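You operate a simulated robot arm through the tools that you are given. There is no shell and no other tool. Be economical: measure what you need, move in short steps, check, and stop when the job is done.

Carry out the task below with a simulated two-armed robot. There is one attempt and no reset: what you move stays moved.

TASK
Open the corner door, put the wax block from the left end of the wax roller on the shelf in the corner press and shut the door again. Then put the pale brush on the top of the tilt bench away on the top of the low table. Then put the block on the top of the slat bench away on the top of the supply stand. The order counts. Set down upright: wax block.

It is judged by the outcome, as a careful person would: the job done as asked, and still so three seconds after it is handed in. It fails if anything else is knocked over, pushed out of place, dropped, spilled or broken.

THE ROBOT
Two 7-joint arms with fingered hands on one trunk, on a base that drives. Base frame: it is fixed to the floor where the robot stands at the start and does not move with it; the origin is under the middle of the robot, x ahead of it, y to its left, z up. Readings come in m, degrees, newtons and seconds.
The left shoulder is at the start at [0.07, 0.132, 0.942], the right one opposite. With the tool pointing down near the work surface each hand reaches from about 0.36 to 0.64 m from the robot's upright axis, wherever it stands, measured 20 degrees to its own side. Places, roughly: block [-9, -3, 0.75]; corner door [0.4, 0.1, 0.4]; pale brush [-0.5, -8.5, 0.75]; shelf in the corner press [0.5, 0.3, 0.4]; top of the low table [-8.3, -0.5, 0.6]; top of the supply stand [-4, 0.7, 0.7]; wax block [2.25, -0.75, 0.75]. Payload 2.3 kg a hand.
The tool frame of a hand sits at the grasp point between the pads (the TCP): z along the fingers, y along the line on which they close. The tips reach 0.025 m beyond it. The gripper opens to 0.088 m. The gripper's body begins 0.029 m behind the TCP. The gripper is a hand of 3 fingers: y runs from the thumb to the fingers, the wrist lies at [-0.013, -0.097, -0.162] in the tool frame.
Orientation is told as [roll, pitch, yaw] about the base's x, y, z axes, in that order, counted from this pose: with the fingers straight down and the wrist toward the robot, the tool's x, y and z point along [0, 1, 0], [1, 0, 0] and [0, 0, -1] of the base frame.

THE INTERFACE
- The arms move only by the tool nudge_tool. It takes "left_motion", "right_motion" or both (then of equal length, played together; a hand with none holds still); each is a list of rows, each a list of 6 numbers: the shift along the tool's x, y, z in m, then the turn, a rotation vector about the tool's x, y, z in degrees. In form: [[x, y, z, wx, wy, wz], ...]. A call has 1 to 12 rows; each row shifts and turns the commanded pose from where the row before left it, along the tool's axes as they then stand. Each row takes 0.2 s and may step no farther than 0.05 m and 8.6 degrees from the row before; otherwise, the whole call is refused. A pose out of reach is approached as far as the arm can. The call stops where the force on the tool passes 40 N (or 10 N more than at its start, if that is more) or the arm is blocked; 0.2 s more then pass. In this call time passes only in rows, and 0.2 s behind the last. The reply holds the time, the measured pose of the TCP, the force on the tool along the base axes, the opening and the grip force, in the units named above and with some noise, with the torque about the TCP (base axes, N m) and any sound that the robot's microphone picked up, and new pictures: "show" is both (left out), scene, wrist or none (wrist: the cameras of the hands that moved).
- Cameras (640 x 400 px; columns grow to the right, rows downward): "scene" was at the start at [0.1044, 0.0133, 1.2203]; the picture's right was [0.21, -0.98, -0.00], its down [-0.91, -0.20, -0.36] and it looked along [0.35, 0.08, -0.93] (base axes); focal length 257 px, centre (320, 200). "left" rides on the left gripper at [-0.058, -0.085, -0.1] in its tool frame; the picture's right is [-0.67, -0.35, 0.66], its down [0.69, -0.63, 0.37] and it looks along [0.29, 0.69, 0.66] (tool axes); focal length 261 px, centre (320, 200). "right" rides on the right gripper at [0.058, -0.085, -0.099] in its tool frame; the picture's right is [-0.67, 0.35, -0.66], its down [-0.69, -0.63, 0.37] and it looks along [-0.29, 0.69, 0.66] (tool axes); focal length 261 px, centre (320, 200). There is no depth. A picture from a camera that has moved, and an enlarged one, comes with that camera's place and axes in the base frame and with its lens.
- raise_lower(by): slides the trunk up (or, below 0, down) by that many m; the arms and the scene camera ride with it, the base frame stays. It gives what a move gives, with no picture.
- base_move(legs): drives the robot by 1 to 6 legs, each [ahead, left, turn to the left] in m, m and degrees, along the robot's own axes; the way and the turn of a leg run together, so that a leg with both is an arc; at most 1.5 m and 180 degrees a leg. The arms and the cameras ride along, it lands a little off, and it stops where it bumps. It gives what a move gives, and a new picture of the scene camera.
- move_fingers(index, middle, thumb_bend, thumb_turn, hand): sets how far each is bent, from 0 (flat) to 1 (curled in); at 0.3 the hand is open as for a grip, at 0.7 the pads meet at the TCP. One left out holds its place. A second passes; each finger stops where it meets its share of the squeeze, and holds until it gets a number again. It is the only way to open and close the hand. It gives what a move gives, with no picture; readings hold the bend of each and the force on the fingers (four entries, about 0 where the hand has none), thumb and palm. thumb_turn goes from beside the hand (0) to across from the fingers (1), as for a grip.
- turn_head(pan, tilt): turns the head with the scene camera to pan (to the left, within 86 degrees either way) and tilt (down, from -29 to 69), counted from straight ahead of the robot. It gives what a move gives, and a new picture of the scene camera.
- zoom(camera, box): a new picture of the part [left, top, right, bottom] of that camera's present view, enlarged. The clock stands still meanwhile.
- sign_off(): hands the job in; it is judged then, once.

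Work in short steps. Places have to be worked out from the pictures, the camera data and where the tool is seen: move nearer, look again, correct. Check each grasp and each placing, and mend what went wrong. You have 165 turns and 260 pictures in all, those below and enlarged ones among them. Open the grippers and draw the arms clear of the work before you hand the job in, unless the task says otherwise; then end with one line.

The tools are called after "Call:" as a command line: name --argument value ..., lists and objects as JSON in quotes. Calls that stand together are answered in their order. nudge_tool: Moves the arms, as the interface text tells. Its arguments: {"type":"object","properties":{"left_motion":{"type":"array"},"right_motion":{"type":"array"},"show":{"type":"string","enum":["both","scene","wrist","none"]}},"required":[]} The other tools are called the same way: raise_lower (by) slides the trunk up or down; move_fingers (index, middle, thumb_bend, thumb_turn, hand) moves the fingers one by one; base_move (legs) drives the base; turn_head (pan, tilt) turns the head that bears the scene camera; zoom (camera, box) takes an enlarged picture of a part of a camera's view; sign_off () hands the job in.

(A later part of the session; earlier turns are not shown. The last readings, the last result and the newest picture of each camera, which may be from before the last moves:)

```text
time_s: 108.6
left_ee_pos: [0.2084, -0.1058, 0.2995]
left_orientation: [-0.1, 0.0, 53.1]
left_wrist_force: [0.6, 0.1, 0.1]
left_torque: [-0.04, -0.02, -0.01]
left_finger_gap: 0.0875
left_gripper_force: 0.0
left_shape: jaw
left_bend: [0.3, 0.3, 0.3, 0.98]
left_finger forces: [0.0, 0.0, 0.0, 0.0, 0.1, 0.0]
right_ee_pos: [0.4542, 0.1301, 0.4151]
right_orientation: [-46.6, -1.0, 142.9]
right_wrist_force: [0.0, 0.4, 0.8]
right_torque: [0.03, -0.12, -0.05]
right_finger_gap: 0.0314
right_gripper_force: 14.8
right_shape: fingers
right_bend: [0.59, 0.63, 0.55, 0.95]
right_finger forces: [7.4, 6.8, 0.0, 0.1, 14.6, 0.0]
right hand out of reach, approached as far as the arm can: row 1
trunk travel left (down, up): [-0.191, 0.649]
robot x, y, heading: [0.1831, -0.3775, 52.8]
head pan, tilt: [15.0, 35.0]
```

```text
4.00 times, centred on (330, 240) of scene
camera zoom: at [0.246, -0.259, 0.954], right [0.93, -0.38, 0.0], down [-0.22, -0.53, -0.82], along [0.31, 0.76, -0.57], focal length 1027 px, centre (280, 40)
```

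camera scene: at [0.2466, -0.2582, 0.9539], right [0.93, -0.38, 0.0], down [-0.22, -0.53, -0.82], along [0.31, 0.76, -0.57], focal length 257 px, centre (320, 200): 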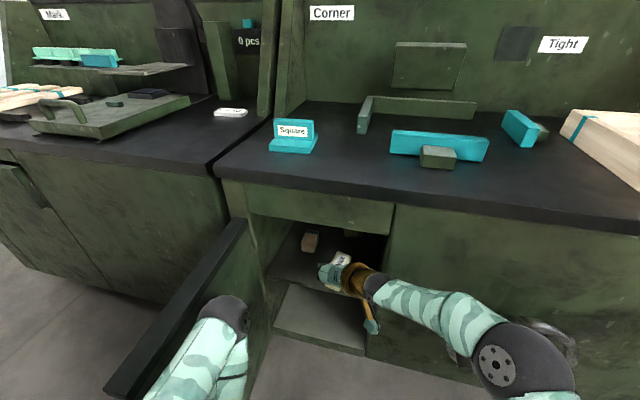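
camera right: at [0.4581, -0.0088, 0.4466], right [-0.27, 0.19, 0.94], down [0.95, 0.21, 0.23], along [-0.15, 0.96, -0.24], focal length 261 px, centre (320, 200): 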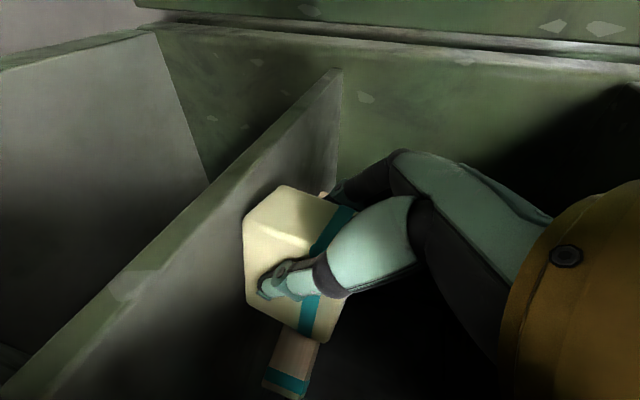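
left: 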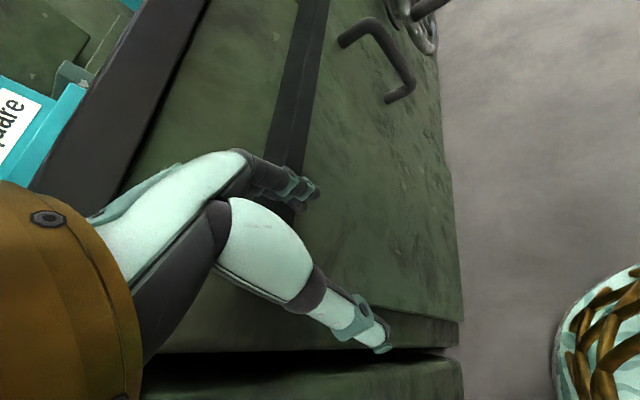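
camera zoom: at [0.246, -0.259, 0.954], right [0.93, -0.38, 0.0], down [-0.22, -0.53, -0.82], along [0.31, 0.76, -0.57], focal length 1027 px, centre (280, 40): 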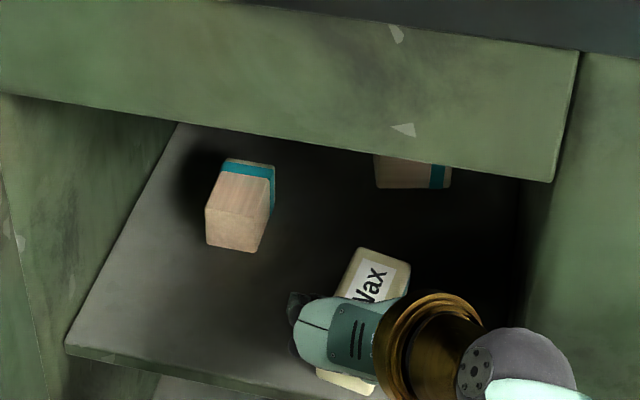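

The load has come off the wrist (Fz +0.8 versus −1.4): the block is touching the shelf. I lower the trunk 2 mm to seat it and open the fingers.

Call:
raise_lower --by -0.002

Call:
move_fingers --hand "right" --index 0.45 --middle 0.48 --thumb_bend 0.42

Call:
move_fingers --hand "right" --index 0.3 --middle 0.3 --thumb_bend 0.3

Call:
zoom --camera "right" --box '[0, 0, 640, 400]'

Call:
zoom --camera "scene" --box '[250, 190, 410, 290]'

```text
time_s: 109.1
left_ee_pos: [0.2079, -0.1044, 0.2983]
left_orientation: [0.0, -0.1, 53.0]
left_wrist_force: [-0.2, -0.1, 0.4]
left_torque: [0.06, 0.0, 0.0]
left_finger_gap: 0.0876
left_gripper_force: 0.0
left_shape: jaw
left_bend: [0.3, 0.3, 0.3, 0.98]
left_finger forces: [0.0, 0.0, 0.1, 0.0, 0.0, 0.1]
right_ee_pos: [0.4534, 0.1291, 0.414]
right_orientation: [-46.7, -1.0, 142.9]
right_wrist_force: [-1.3, 0.3, 4.4]
right_torque: [0.02, -0.1, -0.07]
right_finger_gap: 0.0314
right_gripper_force: 14.7
right_shape: fingers
right_bend: [0.59, 0.62, 0.55, 0.96]
right_finger forces: [7.5, 7.4, 0.0, 0.0, 14.4, 0.0]
trunk travel left (down, up): [-0.189, 0.651]
robot x, y, heading: [0.184, -0.3881, 52.7]
head pan, tilt: [15.0, 35.0]
```

```text
time_s: 110.1
left_ee_pos: [0.2092, -0.105, 0.2978]
left_orientation: [0.0, 0.0, 53.0]
left_wrist_force: [-0.7, 0.4, -0.7]
left_torque: [0.0, 0.0, 0.01]
left_finger_gap: 0.0877
left_gripper_force: 0.0
left_shape: jaw
left_bend: [0.3, 0.3, 0.3, 0.98]
left_finger forces: [0.1, 0.0, 0.1, 0.0, 0.0, 0.0]
right_ee_pos: [0.4538, 0.1298, 0.413]
right_orientation: [-46.5, -1.0, 142.9]
right_wrist_force: [0.4, 0.8, 0.5]
right_torque: [-0.01, -0.03, -0.01]
right_finger_gap: 0.0556
right_gripper_force: 0.0
right_shape: fingers
right_bend: [0.45, 0.48, 0.42, 0.97]
right_finger forces: [0.0, 0.0, 0.0, 0.0, 0.1, 0.0]
trunk travel left (down, up): [-0.189, 0.651]
robot x, y, heading: [0.1855, -0.3788, 52.7]
head pan, tilt: [15.0, 35.0]
```

```text
time_s: 111.1
left_ee_pos: [0.2085, -0.1044, 0.2987]
left_orientation: [0.0, 0.0, 53.0]
left_wrist_force: [0.3, 0.3, -0.5]
left_torque: [0.02, 0.03, 0.0]
left_finger_gap: 0.0876
left_gripper_force: 0.0
left_shape: jaw
left_bend: [0.3, 0.3, 0.3, 0.98]
left_finger forces: [0.0, 0.1, 0.0, 0.1, 0.0, 0.0]
right_ee_pos: [0.4531, 0.1294, 0.4129]
right_orientation: [-46.6, -1.0, 142.9]
right_wrist_force: [0.1, -0.1, 0.2]
right_torque: [-0.01, 0.0, -0.02]
right_finger_gap: 0.0845
right_gripper_force: 0.0
right_shape: fingers
right_bend: [0.3, 0.3, 0.3, 0.97]
right_finger forces: [0.0, 0.0, 0.0, 0.1, 0.1, 0.0]
trunk travel left (down, up): [-0.189, 0.651]
robot x, y, heading: [0.183, -0.3798, 52.7]
head pan, tilt: [15.0, 35.0]
```

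```text
1.00 times, centred on (320, 200) of right (not enlarged: the box is as wide or as high as the picture)
camera zoom: at [0.4557, -0.0101, 0.4374], right [-0.27, 0.19, 0.94], down [0.95, 0.21, 0.24], along [-0.15, 0.96, -0.24], focal length 261 px, centre (320, 200)
```

zoom: 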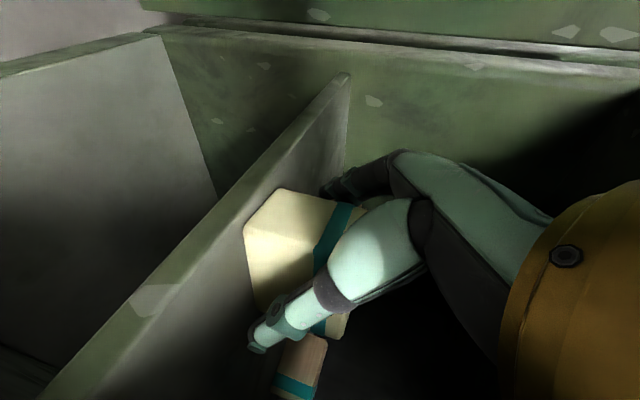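

```text
4.00 times, centred on (330, 240) of scene
camera zoom: at [0.2462, -0.2586, 0.9519], right [0.93, -0.38, 0.0], down [-0.22, -0.53, -0.82], along [0.31, 0.76, -0.57], focal length 1027 px, centre (280, 40)
```

zoom: 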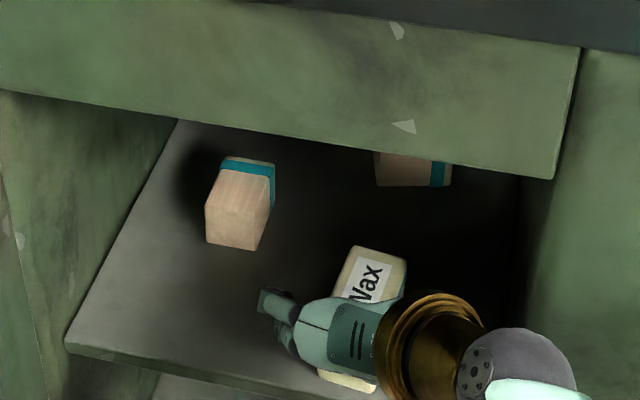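

Released and standing. I withdraw the hand up slightly and straight back out.

Call:
nudge_tool --right_motion '[[0.0051, 0, -0.0228, 0, 0, 0], [0.031, 0, -0.0326, 0, 0, 0], [0.031, 0, -0.0326, 0, 0, 0], [0.031, 0, -0.0326, 0, 0, 0], [0.031, 0, -0.0326, 0, 0, 0]]' --show "scene"

Call:
zoom --camera "scene" --box '[250, 190, 410, 290]'

```text
time_s: 112.3
left_ee_pos: [0.2092, -0.1054, 0.2979]
left_orientation: [0.0, 0.0, 53.0]
left_wrist_force: [-0.1, -0.4, -0.2]
left_torque: [0.05, -0.01, -0.01]
left_finger_gap: 0.0878
left_gripper_force: 0.1
left_shape: jaw
left_bend: [0.3, 0.3, 0.3, 0.98]
left_finger forces: [0.0, 0.0, 0.0, 0.1, 0.0, 0.0]
right_ee_pos: [0.3333, -0.0313, 0.4217]
right_orientation: [-46.6, -0.9, 142.8]
right_wrist_force: [0.4, -0.3, -1.0]
right_torque: [0.01, 0.01, 0.01]
right_finger_gap: 0.0846
right_gripper_force: 0.1
right_shape: fingers
right_bend: [0.3, 0.3, 0.3, 0.97]
right_finger forces: [0.0, 0.0, 0.0, 0.0, 0.1, 0.0]
trunk travel left (down, up): [-0.189, 0.651]
robot x, y, heading: [0.1826, -0.3808, 52.9]
head pan, tilt: [15.0, 35.0]
camera scene: at [0.2461, -0.2588, 0.952], right [0.93, -0.38, 0.0], down [-0.22, -0.53, -0.82], along [0.31, 0.76, -0.57], focal length 257 px, centre (320, 200)
```

scene: 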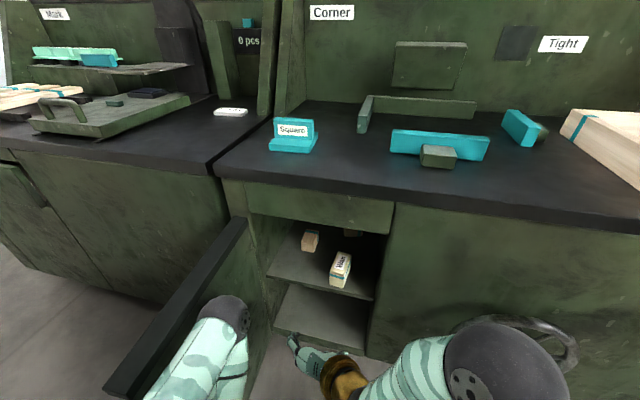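

```text
4.00 times, centred on (330, 240) of scene
camera zoom: at [0.2461, -0.2588, 0.952], right [0.93, -0.38, 0.0], down [-0.22, -0.53, -0.82], along [0.31, 0.76, -0.57], focal length 1027 px, centre (280, 40)
```

zoom: 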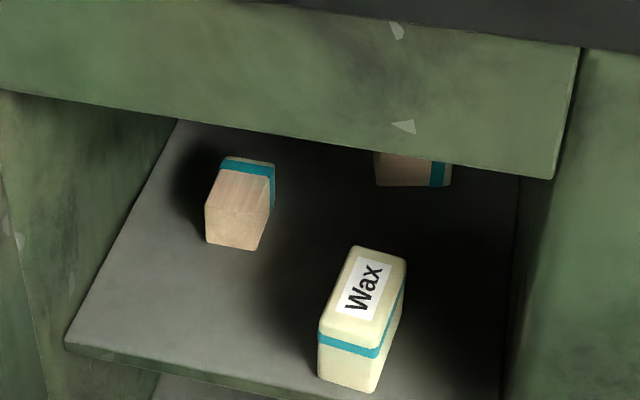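

The wax block stands upright on the shelf. Now I shut the door: I back off, close the left hand into a paddle and move the right hand out to my right.

Call:
base_move --legs '[[-0.32, 0, 0]]'

Call:
move_fingers --hand "left" --index 0.7 --middle 0.7 --thumb_bend 0.7

Call:
nudge_tool --right_motion '[[0, -0.045, 0, 0, 0, 0], [0, -0.045, 0, 0, 0, 0], [0, -0.045, 0, 0, 0, 0], [0, -0.045, 0, 0, 0, 0], [0, -0.045, 0, 0, 0, 0], [0, -0.045, 0, 0, 0, 0], [0, -0.045, 0, 0, 0, 0]]' --show "scene"

```text
time_s: 114.4
left_ee_pos: [0.016, -0.3603, 0.2979]
left_orientation: [0.0, 0.0, 53.1]
left_wrist_force: [0.0, 0.6, 0.7]
left_torque: [0.02, 0.01, -0.04]
left_finger_gap: 0.0877
left_gripper_force: 0.0
left_shape: jaw
left_bend: [0.3, 0.3, 0.3, 0.98]
left_finger forces: [0.1, 0.0, 0.1, 0.0, 0.0, 0.1]
right_ee_pos: [0.1418, -0.2862, 0.4227]
right_orientation: [-46.6, -1.0, 143.0]
right_wrist_force: [0.0, -0.5, -0.4]
right_torque: [0.01, -0.02, 0.01]
right_finger_gap: 0.0847
right_gripper_force: 0.0
right_shape: fingers
right_bend: [0.3, 0.3, 0.3, 0.97]
right_finger forces: [0.0, 0.0, 0.0, 0.1, 0.0, 0.1]
trunk travel left (down, up): [-0.189, 0.651]
robot x, y, heading: [-0.0094, -0.6367, 53.1]
head pan, tilt: [15.0, 35.0]
camera scene: at [0.0538, -0.5134, 0.952], right [0.93, -0.37, 0.0], down [-0.21, -0.53, -0.82], along [0.31, 0.76, -0.57], focal length 257 px, centre (320, 200)
```

scene: 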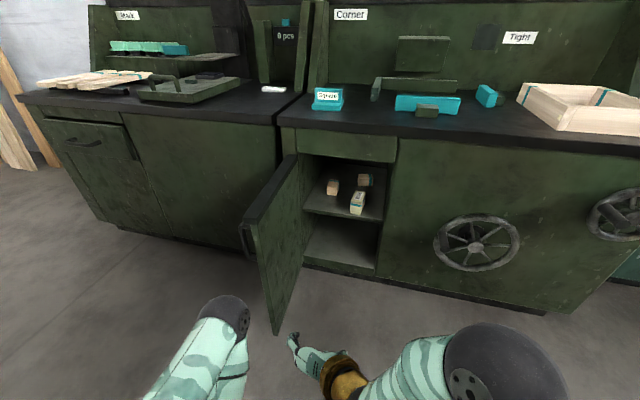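

```text
time_s: 115.4
left_ee_pos: [0.0164, -0.3597, 0.2966]
left_orientation: [-0.1, 0.1, 53.1]
left_wrist_force: [-1.0, 0.4, -0.4]
left_torque: [0.0, 0.01, -0.03]
left_finger_gap: 0.0003
left_gripper_force: 0.0
left_shape: fingers
left_bend: [0.7, 0.7, 0.7, 0.98]
left_finger forces: [0.0, 0.0, 0.1, 0.0, 0.0, 0.0]
right_ee_pos: [0.1419, -0.2872, 0.4219]
right_orientation: [-46.7, -1.0, 143.1]
right_wrist_force: [-0.9, 0.2, 0.4]
right_torque: [0.0, 0.01, -0.01]
right_finger_gap: 0.0846
right_gripper_force: 0.1
right_shape: fingers
right_bend: [0.3, 0.3, 0.3, 0.97]
right_finger forces: [0.0, 0.0, 0.1, 0.1, 0.0, 0.1]
trunk travel left (down, up): [-0.189, 0.651]
robot x, y, heading: [-0.0082, -0.6364, 53.1]
head pan, tilt: [15.0, 35.0]
```

```text
time_s: 117.0
left_ee_pos: [0.0165, -0.3595, 0.2997]
left_orientation: [0.0, -0.2, 53.0]
left_wrist_force: [0.4, -0.1, 0.4]
left_torque: [0.02, 0.02, 0.03]
left_finger_gap: 0.0
left_gripper_force: 0.0
left_shape: fingers
left_bend: [0.7, 0.7, 0.7, 0.98]
left_finger forces: [0.0, 0.1, 0.1, 0.0, 0.0, 0.0]
right_ee_pos: [0.3931, -0.4763, 0.4198]
right_orientation: [-46.4, -0.9, 143.0]
right_wrist_force: [0.2, 0.0, 0.7]
right_torque: [0.02, 0.0, 0.01]
right_finger_gap: 0.0846
right_gripper_force: 0.1
right_shape: fingers
right_bend: [0.3, 0.3, 0.3, 0.97]
right_finger forces: [0.1, 0.1, 0.1, 0.0, 0.0, 0.1]
trunk travel left (down, up): [-0.189, 0.651]
robot x, y, heading: [-0.0085, -0.6322, 52.9]
head pan, tilt: [15.0, 35.0]
camera scene: at [0.0541, -0.5135, 0.952], right [0.93, -0.37, 0.0], down [-0.22, -0.53, -0.82], along [0.31, 0.76, -0.57], focal length 257 px, centre (320, 200)
```

scene: 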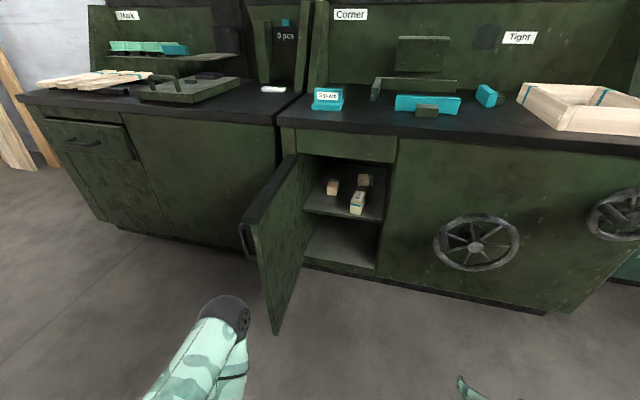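

I sidestep 0.27 m left and drive forward 0.33 m so the left hand ends up on the outer side of the open door.

Call:
base_move --legs '[[0, 0.27, 0], [0.32, 0, 0]]'

```text
time_s: 120.7
left_ee_pos: [-0.0163, 0.0476, 0.2969]
left_orientation: [-0.3, -0.2, 52.2]
left_wrist_force: [1.6, -0.6, 0.0]
left_torque: [0.03, 0.21, 0.04]
left_finger_gap: 0.0
left_gripper_force: 0.1
left_shape: fingers
left_bend: [0.7, 0.7, 0.7, 0.98]
left_finger forces: [0.0, 0.1, 0.0, 0.1, 0.1, 0.1]
right_ee_pos: [0.3574, -0.0717, 0.4205]
right_orientation: [-46.6, -0.7, 141.9]
right_wrist_force: [0.8, -2.9, 0.4]
right_torque: [0.13, 0.04, 0.05]
right_finger_gap: 0.0847
right_gripper_force: 0.0
right_shape: fingers
right_bend: [0.3, 0.3, 0.3, 0.97]
right_finger forces: [0.0, 0.1, 0.0, 0.0, 0.0, 0.0]
trunk travel left (down, up): [-0.189, 0.651]
robot x, y, heading: [-0.047, -0.2278, 52.2]
head pan, tilt: [15.0, 35.0]
camera scene: at [0.0145, -0.1039, 0.952], right [0.92, -0.39, 0.01], down [-0.22, -0.53, -0.82], along [0.32, 0.75, -0.57], focal length 257 px, centre (320, 200)
```

scene: 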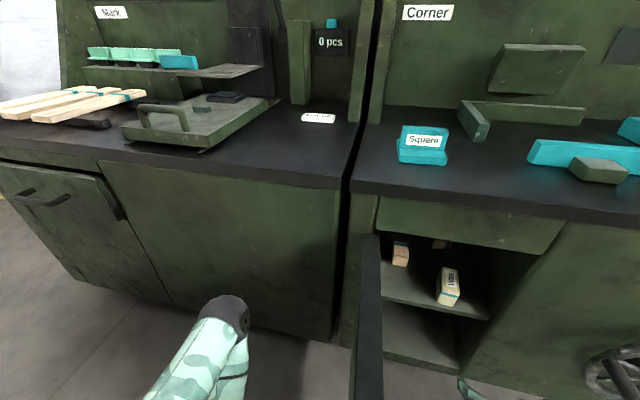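

The left hand is now left of the door. I first pull the right hand aside out of the door's sweep, then push the door to the right with the left hand.

Call:
nudge_tool --right_motion '[[0.0173, -0.0375, -0.018, 0, 0, 0], [0.0173, -0.0375, -0.018, 0, 0, 0], [0.0173, -0.0375, -0.018, 0, 0, 0], [0.0173, -0.0375, -0.018, 0, 0, 0]]' --show "none"

Call:
nudge_tool --left_motion '[[-0.045, 0.003, 0, 0, 0, 0], [-0.045, 0.003, 0, 0, 0, 0], [-0.045, 0.003, 0, 0, 0, 0], [-0.035, 0.02, 0, 0, 0, 0], [-0.035, 0.02, 0, 0, 0, 0], [-0.035, 0.02, 0, 0, 0, 0]]' --show "scene"

```text
time_s: 121.7
left_ee_pos: [-0.0165, 0.0481, 0.2988]
left_orientation: [0.0, 0.0, 52.1]
left_wrist_force: [-0.5, 0.9, -0.2]
left_torque: [-0.01, -0.02, -0.01]
left_finger_gap: 0.0
left_gripper_force: 0.2
left_shape: fingers
left_bend: [0.7, 0.7, 0.7, 0.98]
left_finger forces: [0.0, 0.0, 0.0, 0.0, 0.0, 0.0]
right_ee_pos: [0.4154, -0.2437, 0.4152]
right_orientation: [-46.5, -1.0, 142.1]
right_wrist_force: [0.5, 0.7, 0.8]
right_torque: [-0.01, 0.0, -0.04]
right_finger_gap: 0.0845
right_gripper_force: 0.1
right_shape: fingers
right_bend: [0.3, 0.3, 0.3, 0.97]
right_finger forces: [0.0, 0.0, 0.0, 0.0, 0.0, 0.1]
trunk travel left (down, up): [-0.189, 0.651]
robot x, y, heading: [-0.0473, -0.2232, 52.4]
head pan, tilt: [15.0, 35.0]
```

```text
time_s: 123.1
left_ee_pos: [0.2164, -0.0429, 0.298]
left_orientation: [-0.1, -0.1, 52.1]
left_wrist_force: [-0.2, -0.9, -0.2]
left_torque: [0.0, -0.03, -0.02]
left_finger_gap: 0.0
left_gripper_force: 0.0
left_shape: fingers
left_bend: [0.7, 0.7, 0.7, 0.98]
left_finger forces: [0.0, 0.0, 0.0, 0.0, 0.1, 0.0]
right_ee_pos: [0.4163, -0.2418, 0.4156]
right_orientation: [-46.4, -1.0, 142.1]
right_wrist_force: [0.4, 0.4, 0.3]
right_torque: [0.0, 0.0, 0.03]
right_finger_gap: 0.0846
right_gripper_force: 0.1
right_shape: fingers
right_bend: [0.3, 0.3, 0.3, 0.97]
right_finger forces: [0.1, 0.0, 0.0, 0.1, 0.1, 0.1]
trunk travel left (down, up): [-0.189, 0.651]
robot x, y, heading: [-0.0438, -0.2281, 51.9]
head pan, tilt: [15.0, 35.0]
camera scene: at [0.0188, -0.106, 0.952], right [0.92, -0.39, 0.0], down [-0.22, -0.53, -0.82], along [0.32, 0.75, -0.57], focal length 257 px, centre (320, 200)
```

scene: 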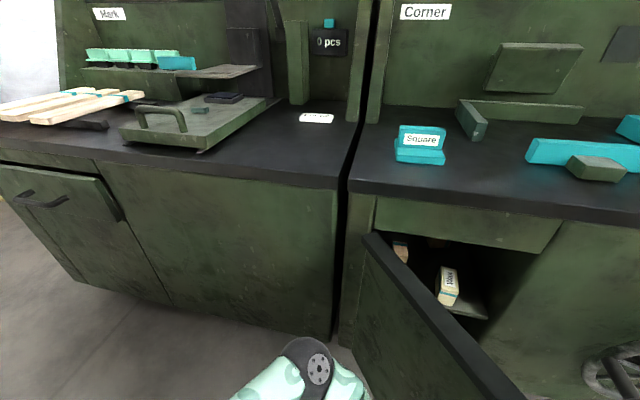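

The door is swinging shut, about half way. I continue right and forward.

Call:
nudge_tool --left_motion '[[-0.03, 0.03, 0, 0, 0, 0], [-0.025, 0.035, 0, 0, 0, 0], [-0.02, 0.04, 0, 0, 0, 0]]' --show "scene"

```text
time_s: 123.9
left_ee_pos: [0.2883, -0.0299, 0.2978]
left_orientation: [0.0, -0.1, 52.2]
left_wrist_force: [0.5, 0.6, 0.8]
left_torque: [0.02, 0.0, -0.03]
left_finger_gap: 0.0
left_gripper_force: 0.1
left_shape: fingers
left_bend: [0.7, 0.7, 0.7, 0.98]
left_finger forces: [0.1, 0.0, 0.0, 0.0, 0.0, 0.0]
left hand out of reach, approached as far as the arm can: row 2, 3
right_ee_pos: [0.4162, -0.2414, 0.4155]
right_orientation: [-46.5, -1.0, 142.0]
right_wrist_force: [-0.1, 0.2, -0.4]
right_torque: [0.01, 0.04, 0.02]
right_finger_gap: 0.0844
right_gripper_force: 0.0
right_shape: fingers
right_bend: [0.3, 0.3, 0.3, 0.97]
right_finger forces: [0.1, 0.0, 0.1, 0.1, 0.0, 0.0]
trunk travel left (down, up): [-0.189, 0.651]
robot x, y, heading: [-0.0444, -0.2314, 52.3]
head pan, tilt: [15.0, 35.0]
camera scene: at [0.0188, -0.1059, 0.952], right [0.92, -0.39, 0.0], down [-0.22, -0.53, -0.82], along [0.32, 0.75, -0.57], focal length 257 px, centre (320, 200)
```

scene: 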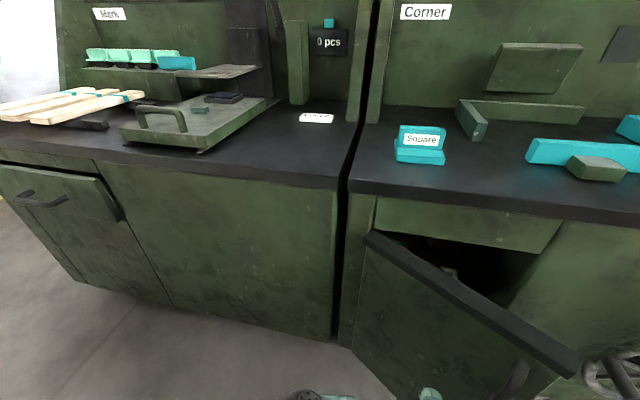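

The door is ~25° open. I drive forward gently to press it shut.

Call:
base_move --legs '[[0.08, -0.03, 0]]'

```text
time_s: 125.0
left_ee_pos: [0.3607, 0.0155, 0.2948]
left_orientation: [0.0, -0.1, 52.0]
left_wrist_force: [1.0, 0.0, -0.3]
left_torque: [0.02, -0.03, -0.01]
left_finger_gap: 0.0001
left_gripper_force: 0.1
left_shape: fingers
left_bend: [0.7, 0.7, 0.7, 0.98]
left_finger forces: [0.1, 0.0, 0.1, 0.0, 0.0, 0.0]
right_ee_pos: [0.4888, -0.1985, 0.4166]
right_orientation: [-46.5, -1.0, 141.8]
right_wrist_force: [-0.4, 0.1, -0.4]
right_torque: [-0.01, 0.0, 0.0]
right_finger_gap: 0.0846
right_gripper_force: 0.1
right_shape: fingers
right_bend: [0.3, 0.3, 0.3, 0.97]
right_finger forces: [0.0, 0.0, 0.0, 0.1, 0.0, 0.0]
trunk travel left (down, up): [-0.189, 0.651]
robot x, y, heading: [0.0244, -0.1817, 52.1]
head pan, tilt: [15.0, 35.0]
camera scene: at [0.092, -0.061, 0.9519], right [0.92, -0.39, 0.0], down [-0.22, -0.53, -0.82], along [0.32, 0.75, -0.57], focal length 257 px, centre (320, 200)
```

scene: 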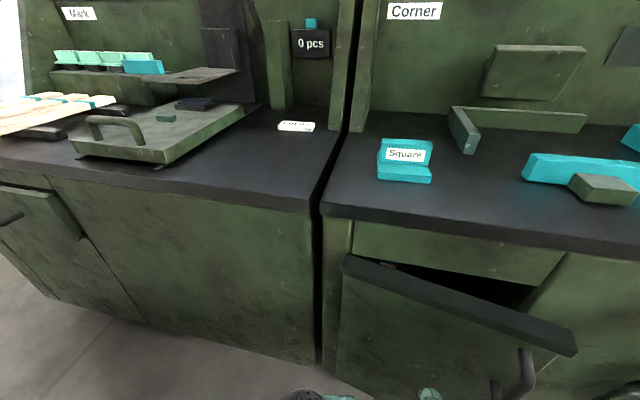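

Call:
base_move --legs '[[0.05, 0, 0]]'

```text
time_s: 125.9
left_ee_pos: [0.3907, 0.0545, 0.297]
left_orientation: [0.0, 0.0, 52.0]
left_wrist_force: [-8.2, -10.4, -6.0]
left_torque: [0.02, -0.07, 0.13]
left_finger_gap: 0.0
left_gripper_force: 7.1
left_shape: fingers
left_bend: [0.7, 0.7, 0.7, 0.98]
left_finger forces: [0.1, 13.4, 0.0, 0.0, 0.1, 0.1]
right_ee_pos: [0.5202, -0.1585, 0.4154]
right_orientation: [-46.6, -1.0, 142.0]
right_wrist_force: [0.4, 0.1, -0.2]
right_torque: [-0.01, -0.02, 0.01]
right_finger_gap: 0.0846
right_gripper_force: 0.1
right_shape: fingers
right_bend: [0.3, 0.3, 0.3, 0.97]
right_finger forces: [0.0, 0.0, 0.0, 0.1, 0.1, 0.0]
trunk travel left (down, up): [-0.189, 0.651]
robot x, y, heading: [0.0569, -0.1415, 51.9]
head pan, tilt: [15.0, 35.0]
camera scene: at [0.123, -0.0213, 0.9519], right [0.92, -0.39, 0.0], down [-0.22, -0.53, -0.82], along [0.32, 0.75, -0.57], focal length 257 px, centre (320, 200)
```

scene: 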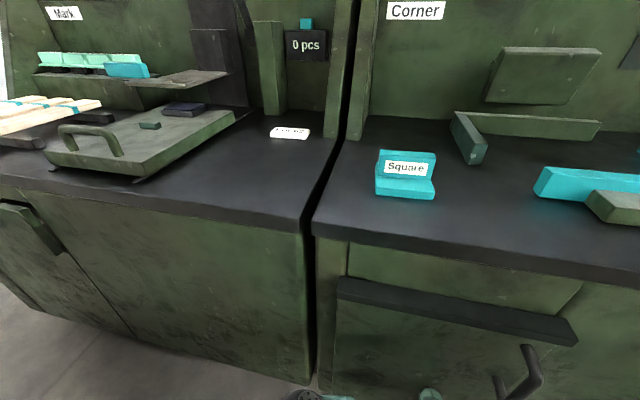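

The hand meets resistance with the door apparently shut. I press 1 cm more to be sure, then back off to look.

Call:
base_move --legs '[[0.015, 0, 0]]'

Call:
base_move --legs '[[-0.3, 0, 0]]'

Call:
zoom --camera "scene" --box '[220, 120, 460, 300]'

```text
time_s: 126.7
left_ee_pos: [0.3918, 0.0521, 0.2945]
left_orientation: [-0.2, 0.9, 51.8]
left_wrist_force: [-6.4, -6.1, 1.7]
left_torque: [0.16, -0.11, 0.13]
left_finger_gap: 0.0001
left_gripper_force: 4.4
left_shape: fingers
left_bend: [0.7, 0.7, 0.7, 0.98]
left_finger forces: [0.0, 9.1, 0.0, 0.0, 0.0, 0.0]
right_ee_pos: [0.522, -0.1537, 0.4171]
right_orientation: [-46.6, -0.9, 141.8]
right_wrist_force: [-0.7, -0.2, -0.3]
right_torque: [0.03, 0.01, -0.02]
right_finger_gap: 0.0842
right_gripper_force: 0.5
right_shape: fingers
right_bend: [0.3, 0.3, 0.3, 0.97]
right_finger forces: [0.1, 0.0, 0.1, 0.0, 0.5, 0.1]
trunk travel left (down, up): [-0.189, 0.651]
robot x, y, heading: [0.0623, -0.1406, 52.3]
head pan, tilt: [15.0, 35.0]
stopped in leg 1: the force on the tool passed its limit at 65 N (the readings are from after the stop); the commanded pose is now the measured one
camera scene: at [0.1249, -0.0181, 0.9521], right [0.92, -0.39, 0.0], down [-0.22, -0.53, -0.82], along [0.32, 0.75, -0.57], focal length 257 px, centre (320, 200)
```

scene: 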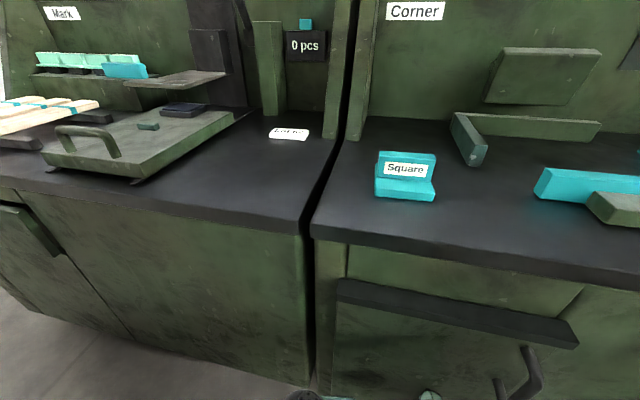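

```text
time_s: 128.8
left_ee_pos: [0.2059, -0.1856, 0.2946]
left_orientation: [-0.1, 1.0, 51.9]
left_wrist_force: [-0.2, 0.3, 0.2]
left_torque: [-0.02, -0.02, -0.01]
left_finger_gap: 0.0
left_gripper_force: 0.0
left_shape: fingers
left_bend: [0.7, 0.7, 0.7, 0.98]
left_finger forces: [0.1, 0.0, 0.1, 0.0, 0.1, 0.0]
right_ee_pos: [0.3364, -0.3929, 0.4154]
right_orientation: [-46.6, -1.0, 141.7]
right_wrist_force: [0.2, 0.1, -0.4]
right_torque: [0.01, 0.0, 0.04]
right_finger_gap: 0.0846
right_gripper_force: 0.1
right_shape: fingers
right_bend: [0.3, 0.3, 0.3, 0.97]
right_finger forces: [0.0, 0.0, 0.0, 0.1, 0.1, 0.1]
trunk travel left (down, up): [-0.189, 0.651]
robot x, y, heading: [-0.1238, -0.3769, 51.9]
head pan, tilt: [15.0, 35.0]
camera scene: at [-0.0602, -0.2551, 0.952], right [0.92, -0.39, 0.0], down [-0.23, -0.53, -0.82], along [0.32, 0.75, -0.57], focal length 257 px, centre (320, 200)
```

scene: 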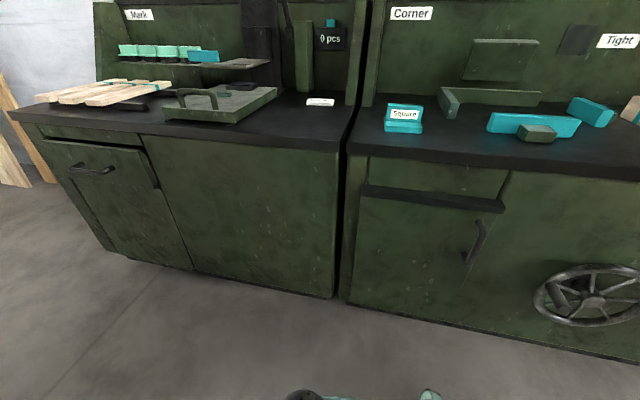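

```text
2.22 times, centred on (340, 210) of scene
camera zoom: at [-0.0602, -0.2551, 0.952], right [0.92, -0.39, 0.0], down [-0.23, -0.53, -0.82], along [0.32, 0.75, -0.57], focal length 571 px, centre (276, 178)
```

zoom: 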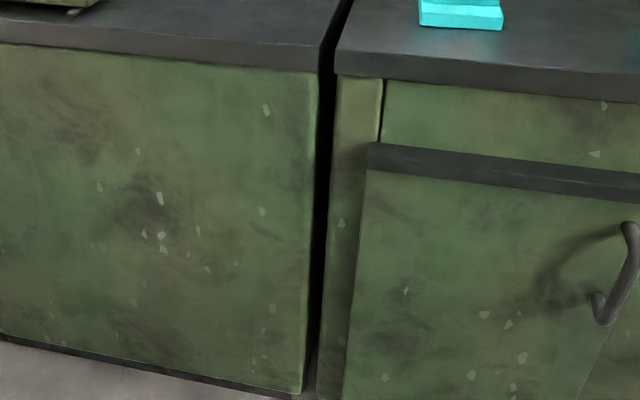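

Call:
zoom --camera "scene" --box '[420, 150, 560, 238]'

```text
4.55 times, centred on (490, 194) of scene
camera zoom: at [-0.0602, -0.2551, 0.952], right [0.92, -0.39, 0.0], down [-0.23, -0.53, -0.82], along [0.32, 0.75, -0.57], focal length 1167 px, centre (-453, 227)
```

zoom: 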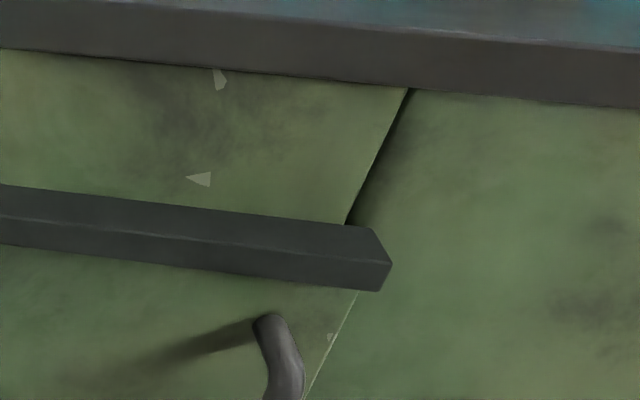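

The door is shut flush, as at the start. Next the brush. I raise the trunk, back away from the bench, and turn around toward −y to look for a route.

Call:
raise_lower --by 0.31

Call:
base_move --legs '[[-0.25, 0.3, 0], [0, 0, -142]]'

Call:
turn_head --pan 0 --tilt 12

```text
time_s: 131.8
left_ee_pos: [0.2051, -0.1848, 0.6047]
left_orientation: [-0.1, 0.9, 52.0]
left_wrist_force: [0.4, -0.9, -0.5]
left_torque: [0.01, 0.0, 0.01]
left_finger_gap: 0.0
left_gripper_force: 0.1
left_shape: fingers
left_bend: [0.7, 0.7, 0.7, 0.98]
left_finger forces: [0.0, 0.0, 0.0, 0.0, 0.0, 0.0]
right_ee_pos: [0.3374, -0.3912, 0.7247]
right_orientation: [-46.5, -0.9, 141.8]
right_wrist_force: [-0.7, 0.3, 0.2]
right_torque: [0.01, 0.01, -0.01]
right_finger_gap: 0.085
right_gripper_force: 0.1
right_shape: fingers
right_bend: [0.3, 0.3, 0.3, 0.97]
right_finger forces: [0.0, 0.0, 0.0, 0.0, 0.0, 0.1]
trunk travel left (down, up): [-0.499, 0.341]
robot x, y, heading: [-0.1248, -0.3826, 51.7]
head pan, tilt: [15.0, 35.0]
```

```text
time_s: 140.2
left_ee_pos: [-0.6727, -0.7379, 0.6042]
left_orientation: [-0.1, 0.9, -92.2]
left_wrist_force: [-0.7, -0.1, -0.1]
left_torque: [0.0, 0.0, -0.02]
left_finger_gap: 0.0001
left_gripper_force: 0.0
left_shape: fingers
left_bend: [0.7, 0.7, 0.7, 0.98]
left_finger forces: [0.0, 0.0, 0.0, 0.0, 0.0, 0.0]
right_ee_pos: [-0.9001, -0.6462, 0.7259]
right_orientation: [-46.6, -0.9, -2.1]
right_wrist_force: [0.9, 0.7, -1.3]
right_torque: [-0.02, 0.0, -0.03]
right_finger_gap: 0.0849
right_gripper_force: 0.1
right_shape: fingers
right_bend: [0.3, 0.3, 0.3, 0.97]
right_finger forces: [0.0, 0.0, 0.1, 0.0, 0.0, 0.0]
trunk travel left (down, up): [-0.499, 0.341]
robot x, y, heading: [-0.5184, -0.3919, -92.2]
head pan, tilt: [15.0, 35.0]
camera scene: at [-0.5002, -0.5227, 1.262], right [-0.97, -0.22, 0.0], down [-0.13, 0.56, -0.82], along [0.18, -0.8, -0.57], focal length 257 px, centre (320, 200)
```

scene: 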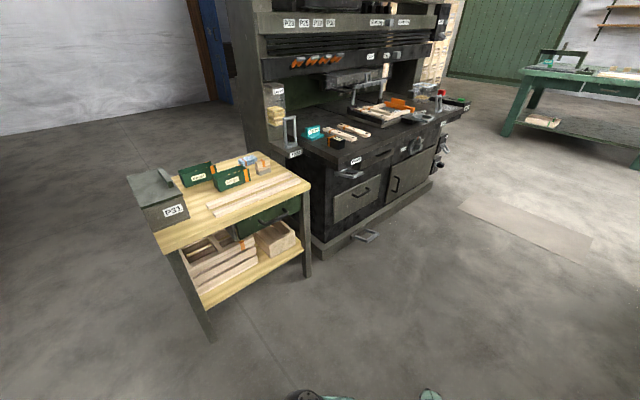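

```text
time_s: 141.1
left_ee_pos: [-0.6722, -0.7374, 0.6048]
left_orientation: [-0.1, 0.9, -92.2]
left_wrist_force: [-0.2, 0.6, 0.4]
left_torque: [-0.01, 0.02, -0.02]
left_finger_gap: 0.0001
left_gripper_force: 0.1
left_shape: fingers
left_bend: [0.7, 0.7, 0.7, 0.98]
left_finger forces: [0.0, 0.0, 0.0, 0.0, 0.0, 0.1]
right_ee_pos: [-0.9009, -0.6454, 0.7262]
right_orientation: [-46.6, -0.9, -2.2]
right_wrist_force: [0.0, -0.9, -0.4]
right_torque: [0.0, 0.01, -0.01]
right_finger_gap: 0.0848
right_gripper_force: 0.1
right_shape: fingers
right_bend: [0.3, 0.3, 0.3, 0.97]
right_finger forces: [0.0, 0.1, 0.0, 0.1, 0.1, 0.1]
trunk travel left (down, up): [-0.499, 0.341]
robot x, y, heading: [-0.5192, -0.3898, -92.4]
head pan, tilt: [0.0, 12.0]
camera scene: at [-0.5232, -0.53, 1.2988], right [-1.0, 0.04, 0.0], down [0.01, 0.21, -0.98], along [-0.04, -0.98, -0.21], focal length 257 px, centre (320, 200)
```

scene: 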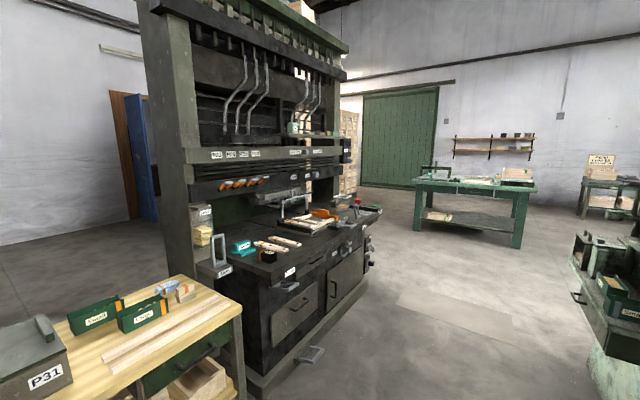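

The way past the island is on its right (my right) side. I turn 26° right and go 2.3 m.

Call:
base_move --legs '[[0, 0, -26], [1.2, 0, 0], [1.1, 0, 0]]'

Call:
turn_head --pan 25 --tilt 12

```text
time_s: 154.1
left_ee_pos: [-2.011, -2.6597, 0.6045]
left_orientation: [-0.2, 0.9, -122.0]
left_wrist_force: [0.4, 0.2, -1.4]
left_torque: [-0.01, -0.02, 0.0]
left_finger_gap: 0.0
left_gripper_force: 0.0
left_shape: fingers
left_bend: [0.7, 0.7, 0.7, 0.98]
left_finger forces: [0.0, 0.1, 0.0, 0.0, 0.0, 0.0]
right_ee_pos: [-2.1627, -2.4667, 0.7252]
right_orientation: [-46.6, -1.0, -32.1]
right_wrist_force: [0.8, -0.7, -0.1]
right_torque: [0.01, 0.01, 0.01]
right_finger_gap: 0.0849
right_gripper_force: 0.2
right_shape: fingers
right_bend: [0.3, 0.3, 0.3, 0.97]
right_finger forces: [0.0, 0.0, 0.1, 0.0, 0.1, 0.0]
trunk travel left (down, up): [-0.499, 0.341]
robot x, y, heading: [-1.7003, -2.4346, -122.0]
head pan, tilt: [0.0, 12.0]
camera scene: at [-1.7777, -2.5542, 1.2988], right [-0.85, 0.53, 0.0], down [0.11, 0.18, -0.98], along [-0.52, -0.83, -0.21], focal length 257 px, centre (320, 200)
```

scene: 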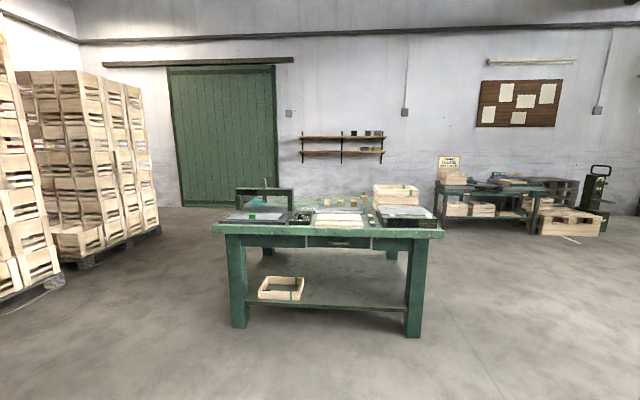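

```text
time_s: 155.0
left_ee_pos: [-2.01, -2.66, 0.604]
left_orientation: [-0.1, 0.8, -122.0]
left_wrist_force: [0.0, 0.0, 0.1]
left_torque: [0.0, -0.01, -0.01]
left_finger_gap: 0.0
left_gripper_force: 0.1
left_shape: fingers
left_bend: [0.7, 0.7, 0.7, 0.98]
left_finger forces: [0.1, 0.0, 0.0, 0.0, 0.0, 0.0]
right_ee_pos: [-2.1615, -2.4672, 0.7263]
right_orientation: [-46.7, -1.0, -32.1]
right_wrist_force: [-1.1, 0.6, 0.2]
right_torque: [0.01, 0.02, 0.04]
right_finger_gap: 0.085
right_gripper_force: 0.0
right_shape: fingers
right_bend: [0.3, 0.3, 0.3, 0.97]
right_finger forces: [0.0, 0.0, 0.0, 0.0, 0.0, 0.1]
trunk travel left (down, up): [-0.499, 0.341]
robot x, y, heading: [-1.7013, -2.4335, -122.0]
head pan, tilt: [25.0, 12.0]
camera scene: at [-1.7398, -2.5676, 1.2989], right [-0.99, 0.12, 0.0], down [0.03, 0.21, -0.98], along [-0.12, -0.97, -0.21], focal length 257 px, centre (320, 200)
```

scene: 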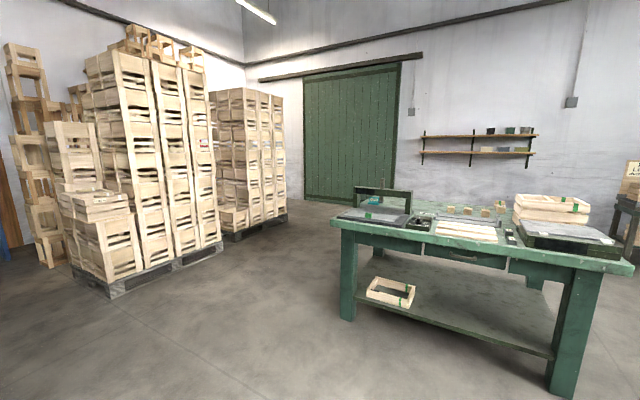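

The gap between the teal table and the pallets is clear. I go through it: heading −81° for 2.2 m, then −115° for about 2 m.

Call:
base_move --legs '[[0, 0, 41], [1.1, 0, 0], [1.1, 0, 0], [0, 0, -34], [1.0, 0, 0]]'

```text
time_s: 174.4
left_ee_pos: [-2.0476, -5.8198, 0.6044]
left_orientation: [-0.1, 0.9, -114.6]
left_wrist_force: [-1.3, 0.9, -0.6]
left_torque: [-0.01, 0.01, 0.0]
left_finger_gap: 0.0
left_gripper_force: 0.1
left_shape: fingers
left_bend: [0.7, 0.7, 0.7, 0.98]
left_finger forces: [0.0, 0.0, 0.0, 0.0, 0.0, 0.0]
right_ee_pos: [-2.2236, -5.6467, 0.7248]
right_orientation: [-46.6, -0.9, -24.7]
right_wrist_force: [0.6, 0.2, 0.4]
right_torque: [0.01, 0.01, 0.0]
right_finger_gap: 0.0846
right_gripper_force: 0.2
right_shape: fingers
right_bend: [0.3, 0.3, 0.3, 0.97]
right_finger forces: [0.0, 0.1, 0.0, 0.0, 0.1, 0.1]
trunk travel left (down, up): [-0.499, 0.341]
robot x, y, heading: [-1.7661, -5.5573, -114.5]
head pan, tilt: [25.0, 12.0]
camera scene: at [-1.7912, -5.6927, 1.2988], right [-1.0, -0.01, 0.0], down [0.0, 0.21, -0.98], along [0.01, -0.98, -0.21], focal length 257 px, centre (320, 200)
```

scene: 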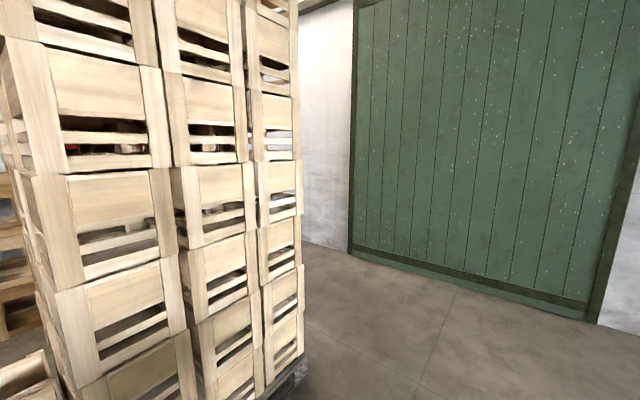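

The far wall is diagonal and the tilt bench must lie beyond the pallet. I go round the pallet corner and turn left to look.

Call:
base_move --legs '[[0, 0, 5], [0.9, 0, 0], [0.85, 0, 0], [0, 0, 72]]'

Call:
turn_head --pan 0 --tilt 20

```text
time_s: 187.2
left_ee_pos: [-2.1951, -7.581, 0.6057]
left_orientation: [-0.1, 0.9, -36.6]
left_wrist_force: [-0.8, 0.0, -0.1]
left_torque: [0.06, -0.05, 0.01]
left_finger_gap: 0.0001
left_gripper_force: 0.1
left_shape: fingers
left_bend: [0.7, 0.7, 0.7, 0.98]
left_finger forces: [0.1, 0.1, 0.0, 0.1, 0.0, 0.0]
right_ee_pos: [-2.3995, -7.7173, 0.7246]
right_orientation: [-46.6, -0.9, 53.3]
right_wrist_force: [0.3, 0.0, -1.2]
right_torque: [0.01, 0.01, 0.0]
right_finger_gap: 0.0847
right_gripper_force: 0.0
right_shape: fingers
right_bend: [0.3, 0.3, 0.3, 0.97]
right_finger forces: [0.0, 0.1, 0.1, 0.0, 0.0, 0.1]
trunk travel left (down, up): [-0.499, 0.341]
robot x, y, heading: [-2.3953, -7.2563, -36.5]
head pan, tilt: [25.0, 12.0]
camera scene: at [-2.265, -7.303, 1.2988], right [-0.2, -0.98, 0.0], down [-0.2, 0.04, -0.98], along [0.96, -0.2, -0.21], focal length 257 px, centre (320, 200)
```

scene: 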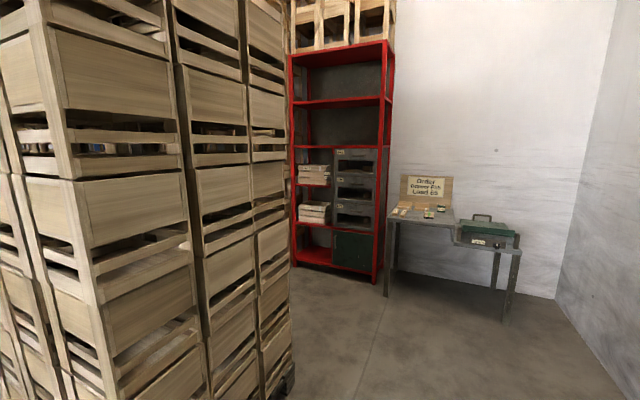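

```text
time_s: 188.1
left_ee_pos: [-2.1951, -7.5812, 0.6045]
left_orientation: [-0.1, 0.8, -36.7]
left_wrist_force: [-0.3, -0.5, -0.9]
left_torque: [-0.01, -0.01, -0.01]
left_finger_gap: 0.0
left_gripper_force: 0.0
left_shape: fingers
left_bend: [0.7, 0.7, 0.7, 0.98]
left_finger forces: [0.0, 0.1, 0.0, 0.1, 0.0, 0.0]
right_ee_pos: [-2.4004, -7.7174, 0.7253]
right_orientation: [-46.6, -0.9, 53.4]
right_wrist_force: [-0.5, 0.3, 0.0]
right_torque: [0.0, -0.02, -0.03]
right_finger_gap: 0.0846
right_gripper_force: 0.0
right_shape: fingers
right_bend: [0.3, 0.3, 0.3, 0.97]
right_finger forces: [0.0, 0.1, 0.0, 0.0, 0.1, 0.0]
trunk travel left (down, up): [-0.499, 0.341]
robot x, y, heading: [-2.3974, -7.2538, -36.7]
head pan, tilt: [0.0, 20.0]
camera scene: at [-2.2816, -7.3397, 1.2858], right [-0.6, -0.8, 0.0], down [-0.27, 0.2, -0.94], along [0.75, -0.56, -0.34], focal length 257 px, centre (320, 200)
```

scene: 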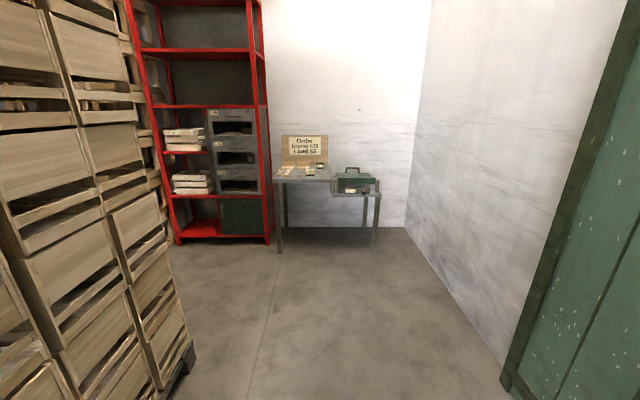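

Call:
zoom --camera "scene" --box '[250, 125, 400, 220]'

```text
4.21 times, centred on (325, 172) of scene
camera zoom: at [-2.2816, -7.3397, 1.2858], right [-0.6, -0.8, 0.0], down [-0.27, 0.2, -0.94], along [0.75, -0.56, -0.34], focal length 1081 px, centre (299, 316)
```

zoom: 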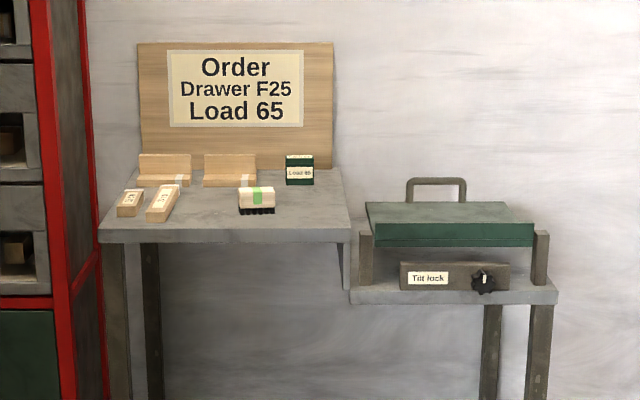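

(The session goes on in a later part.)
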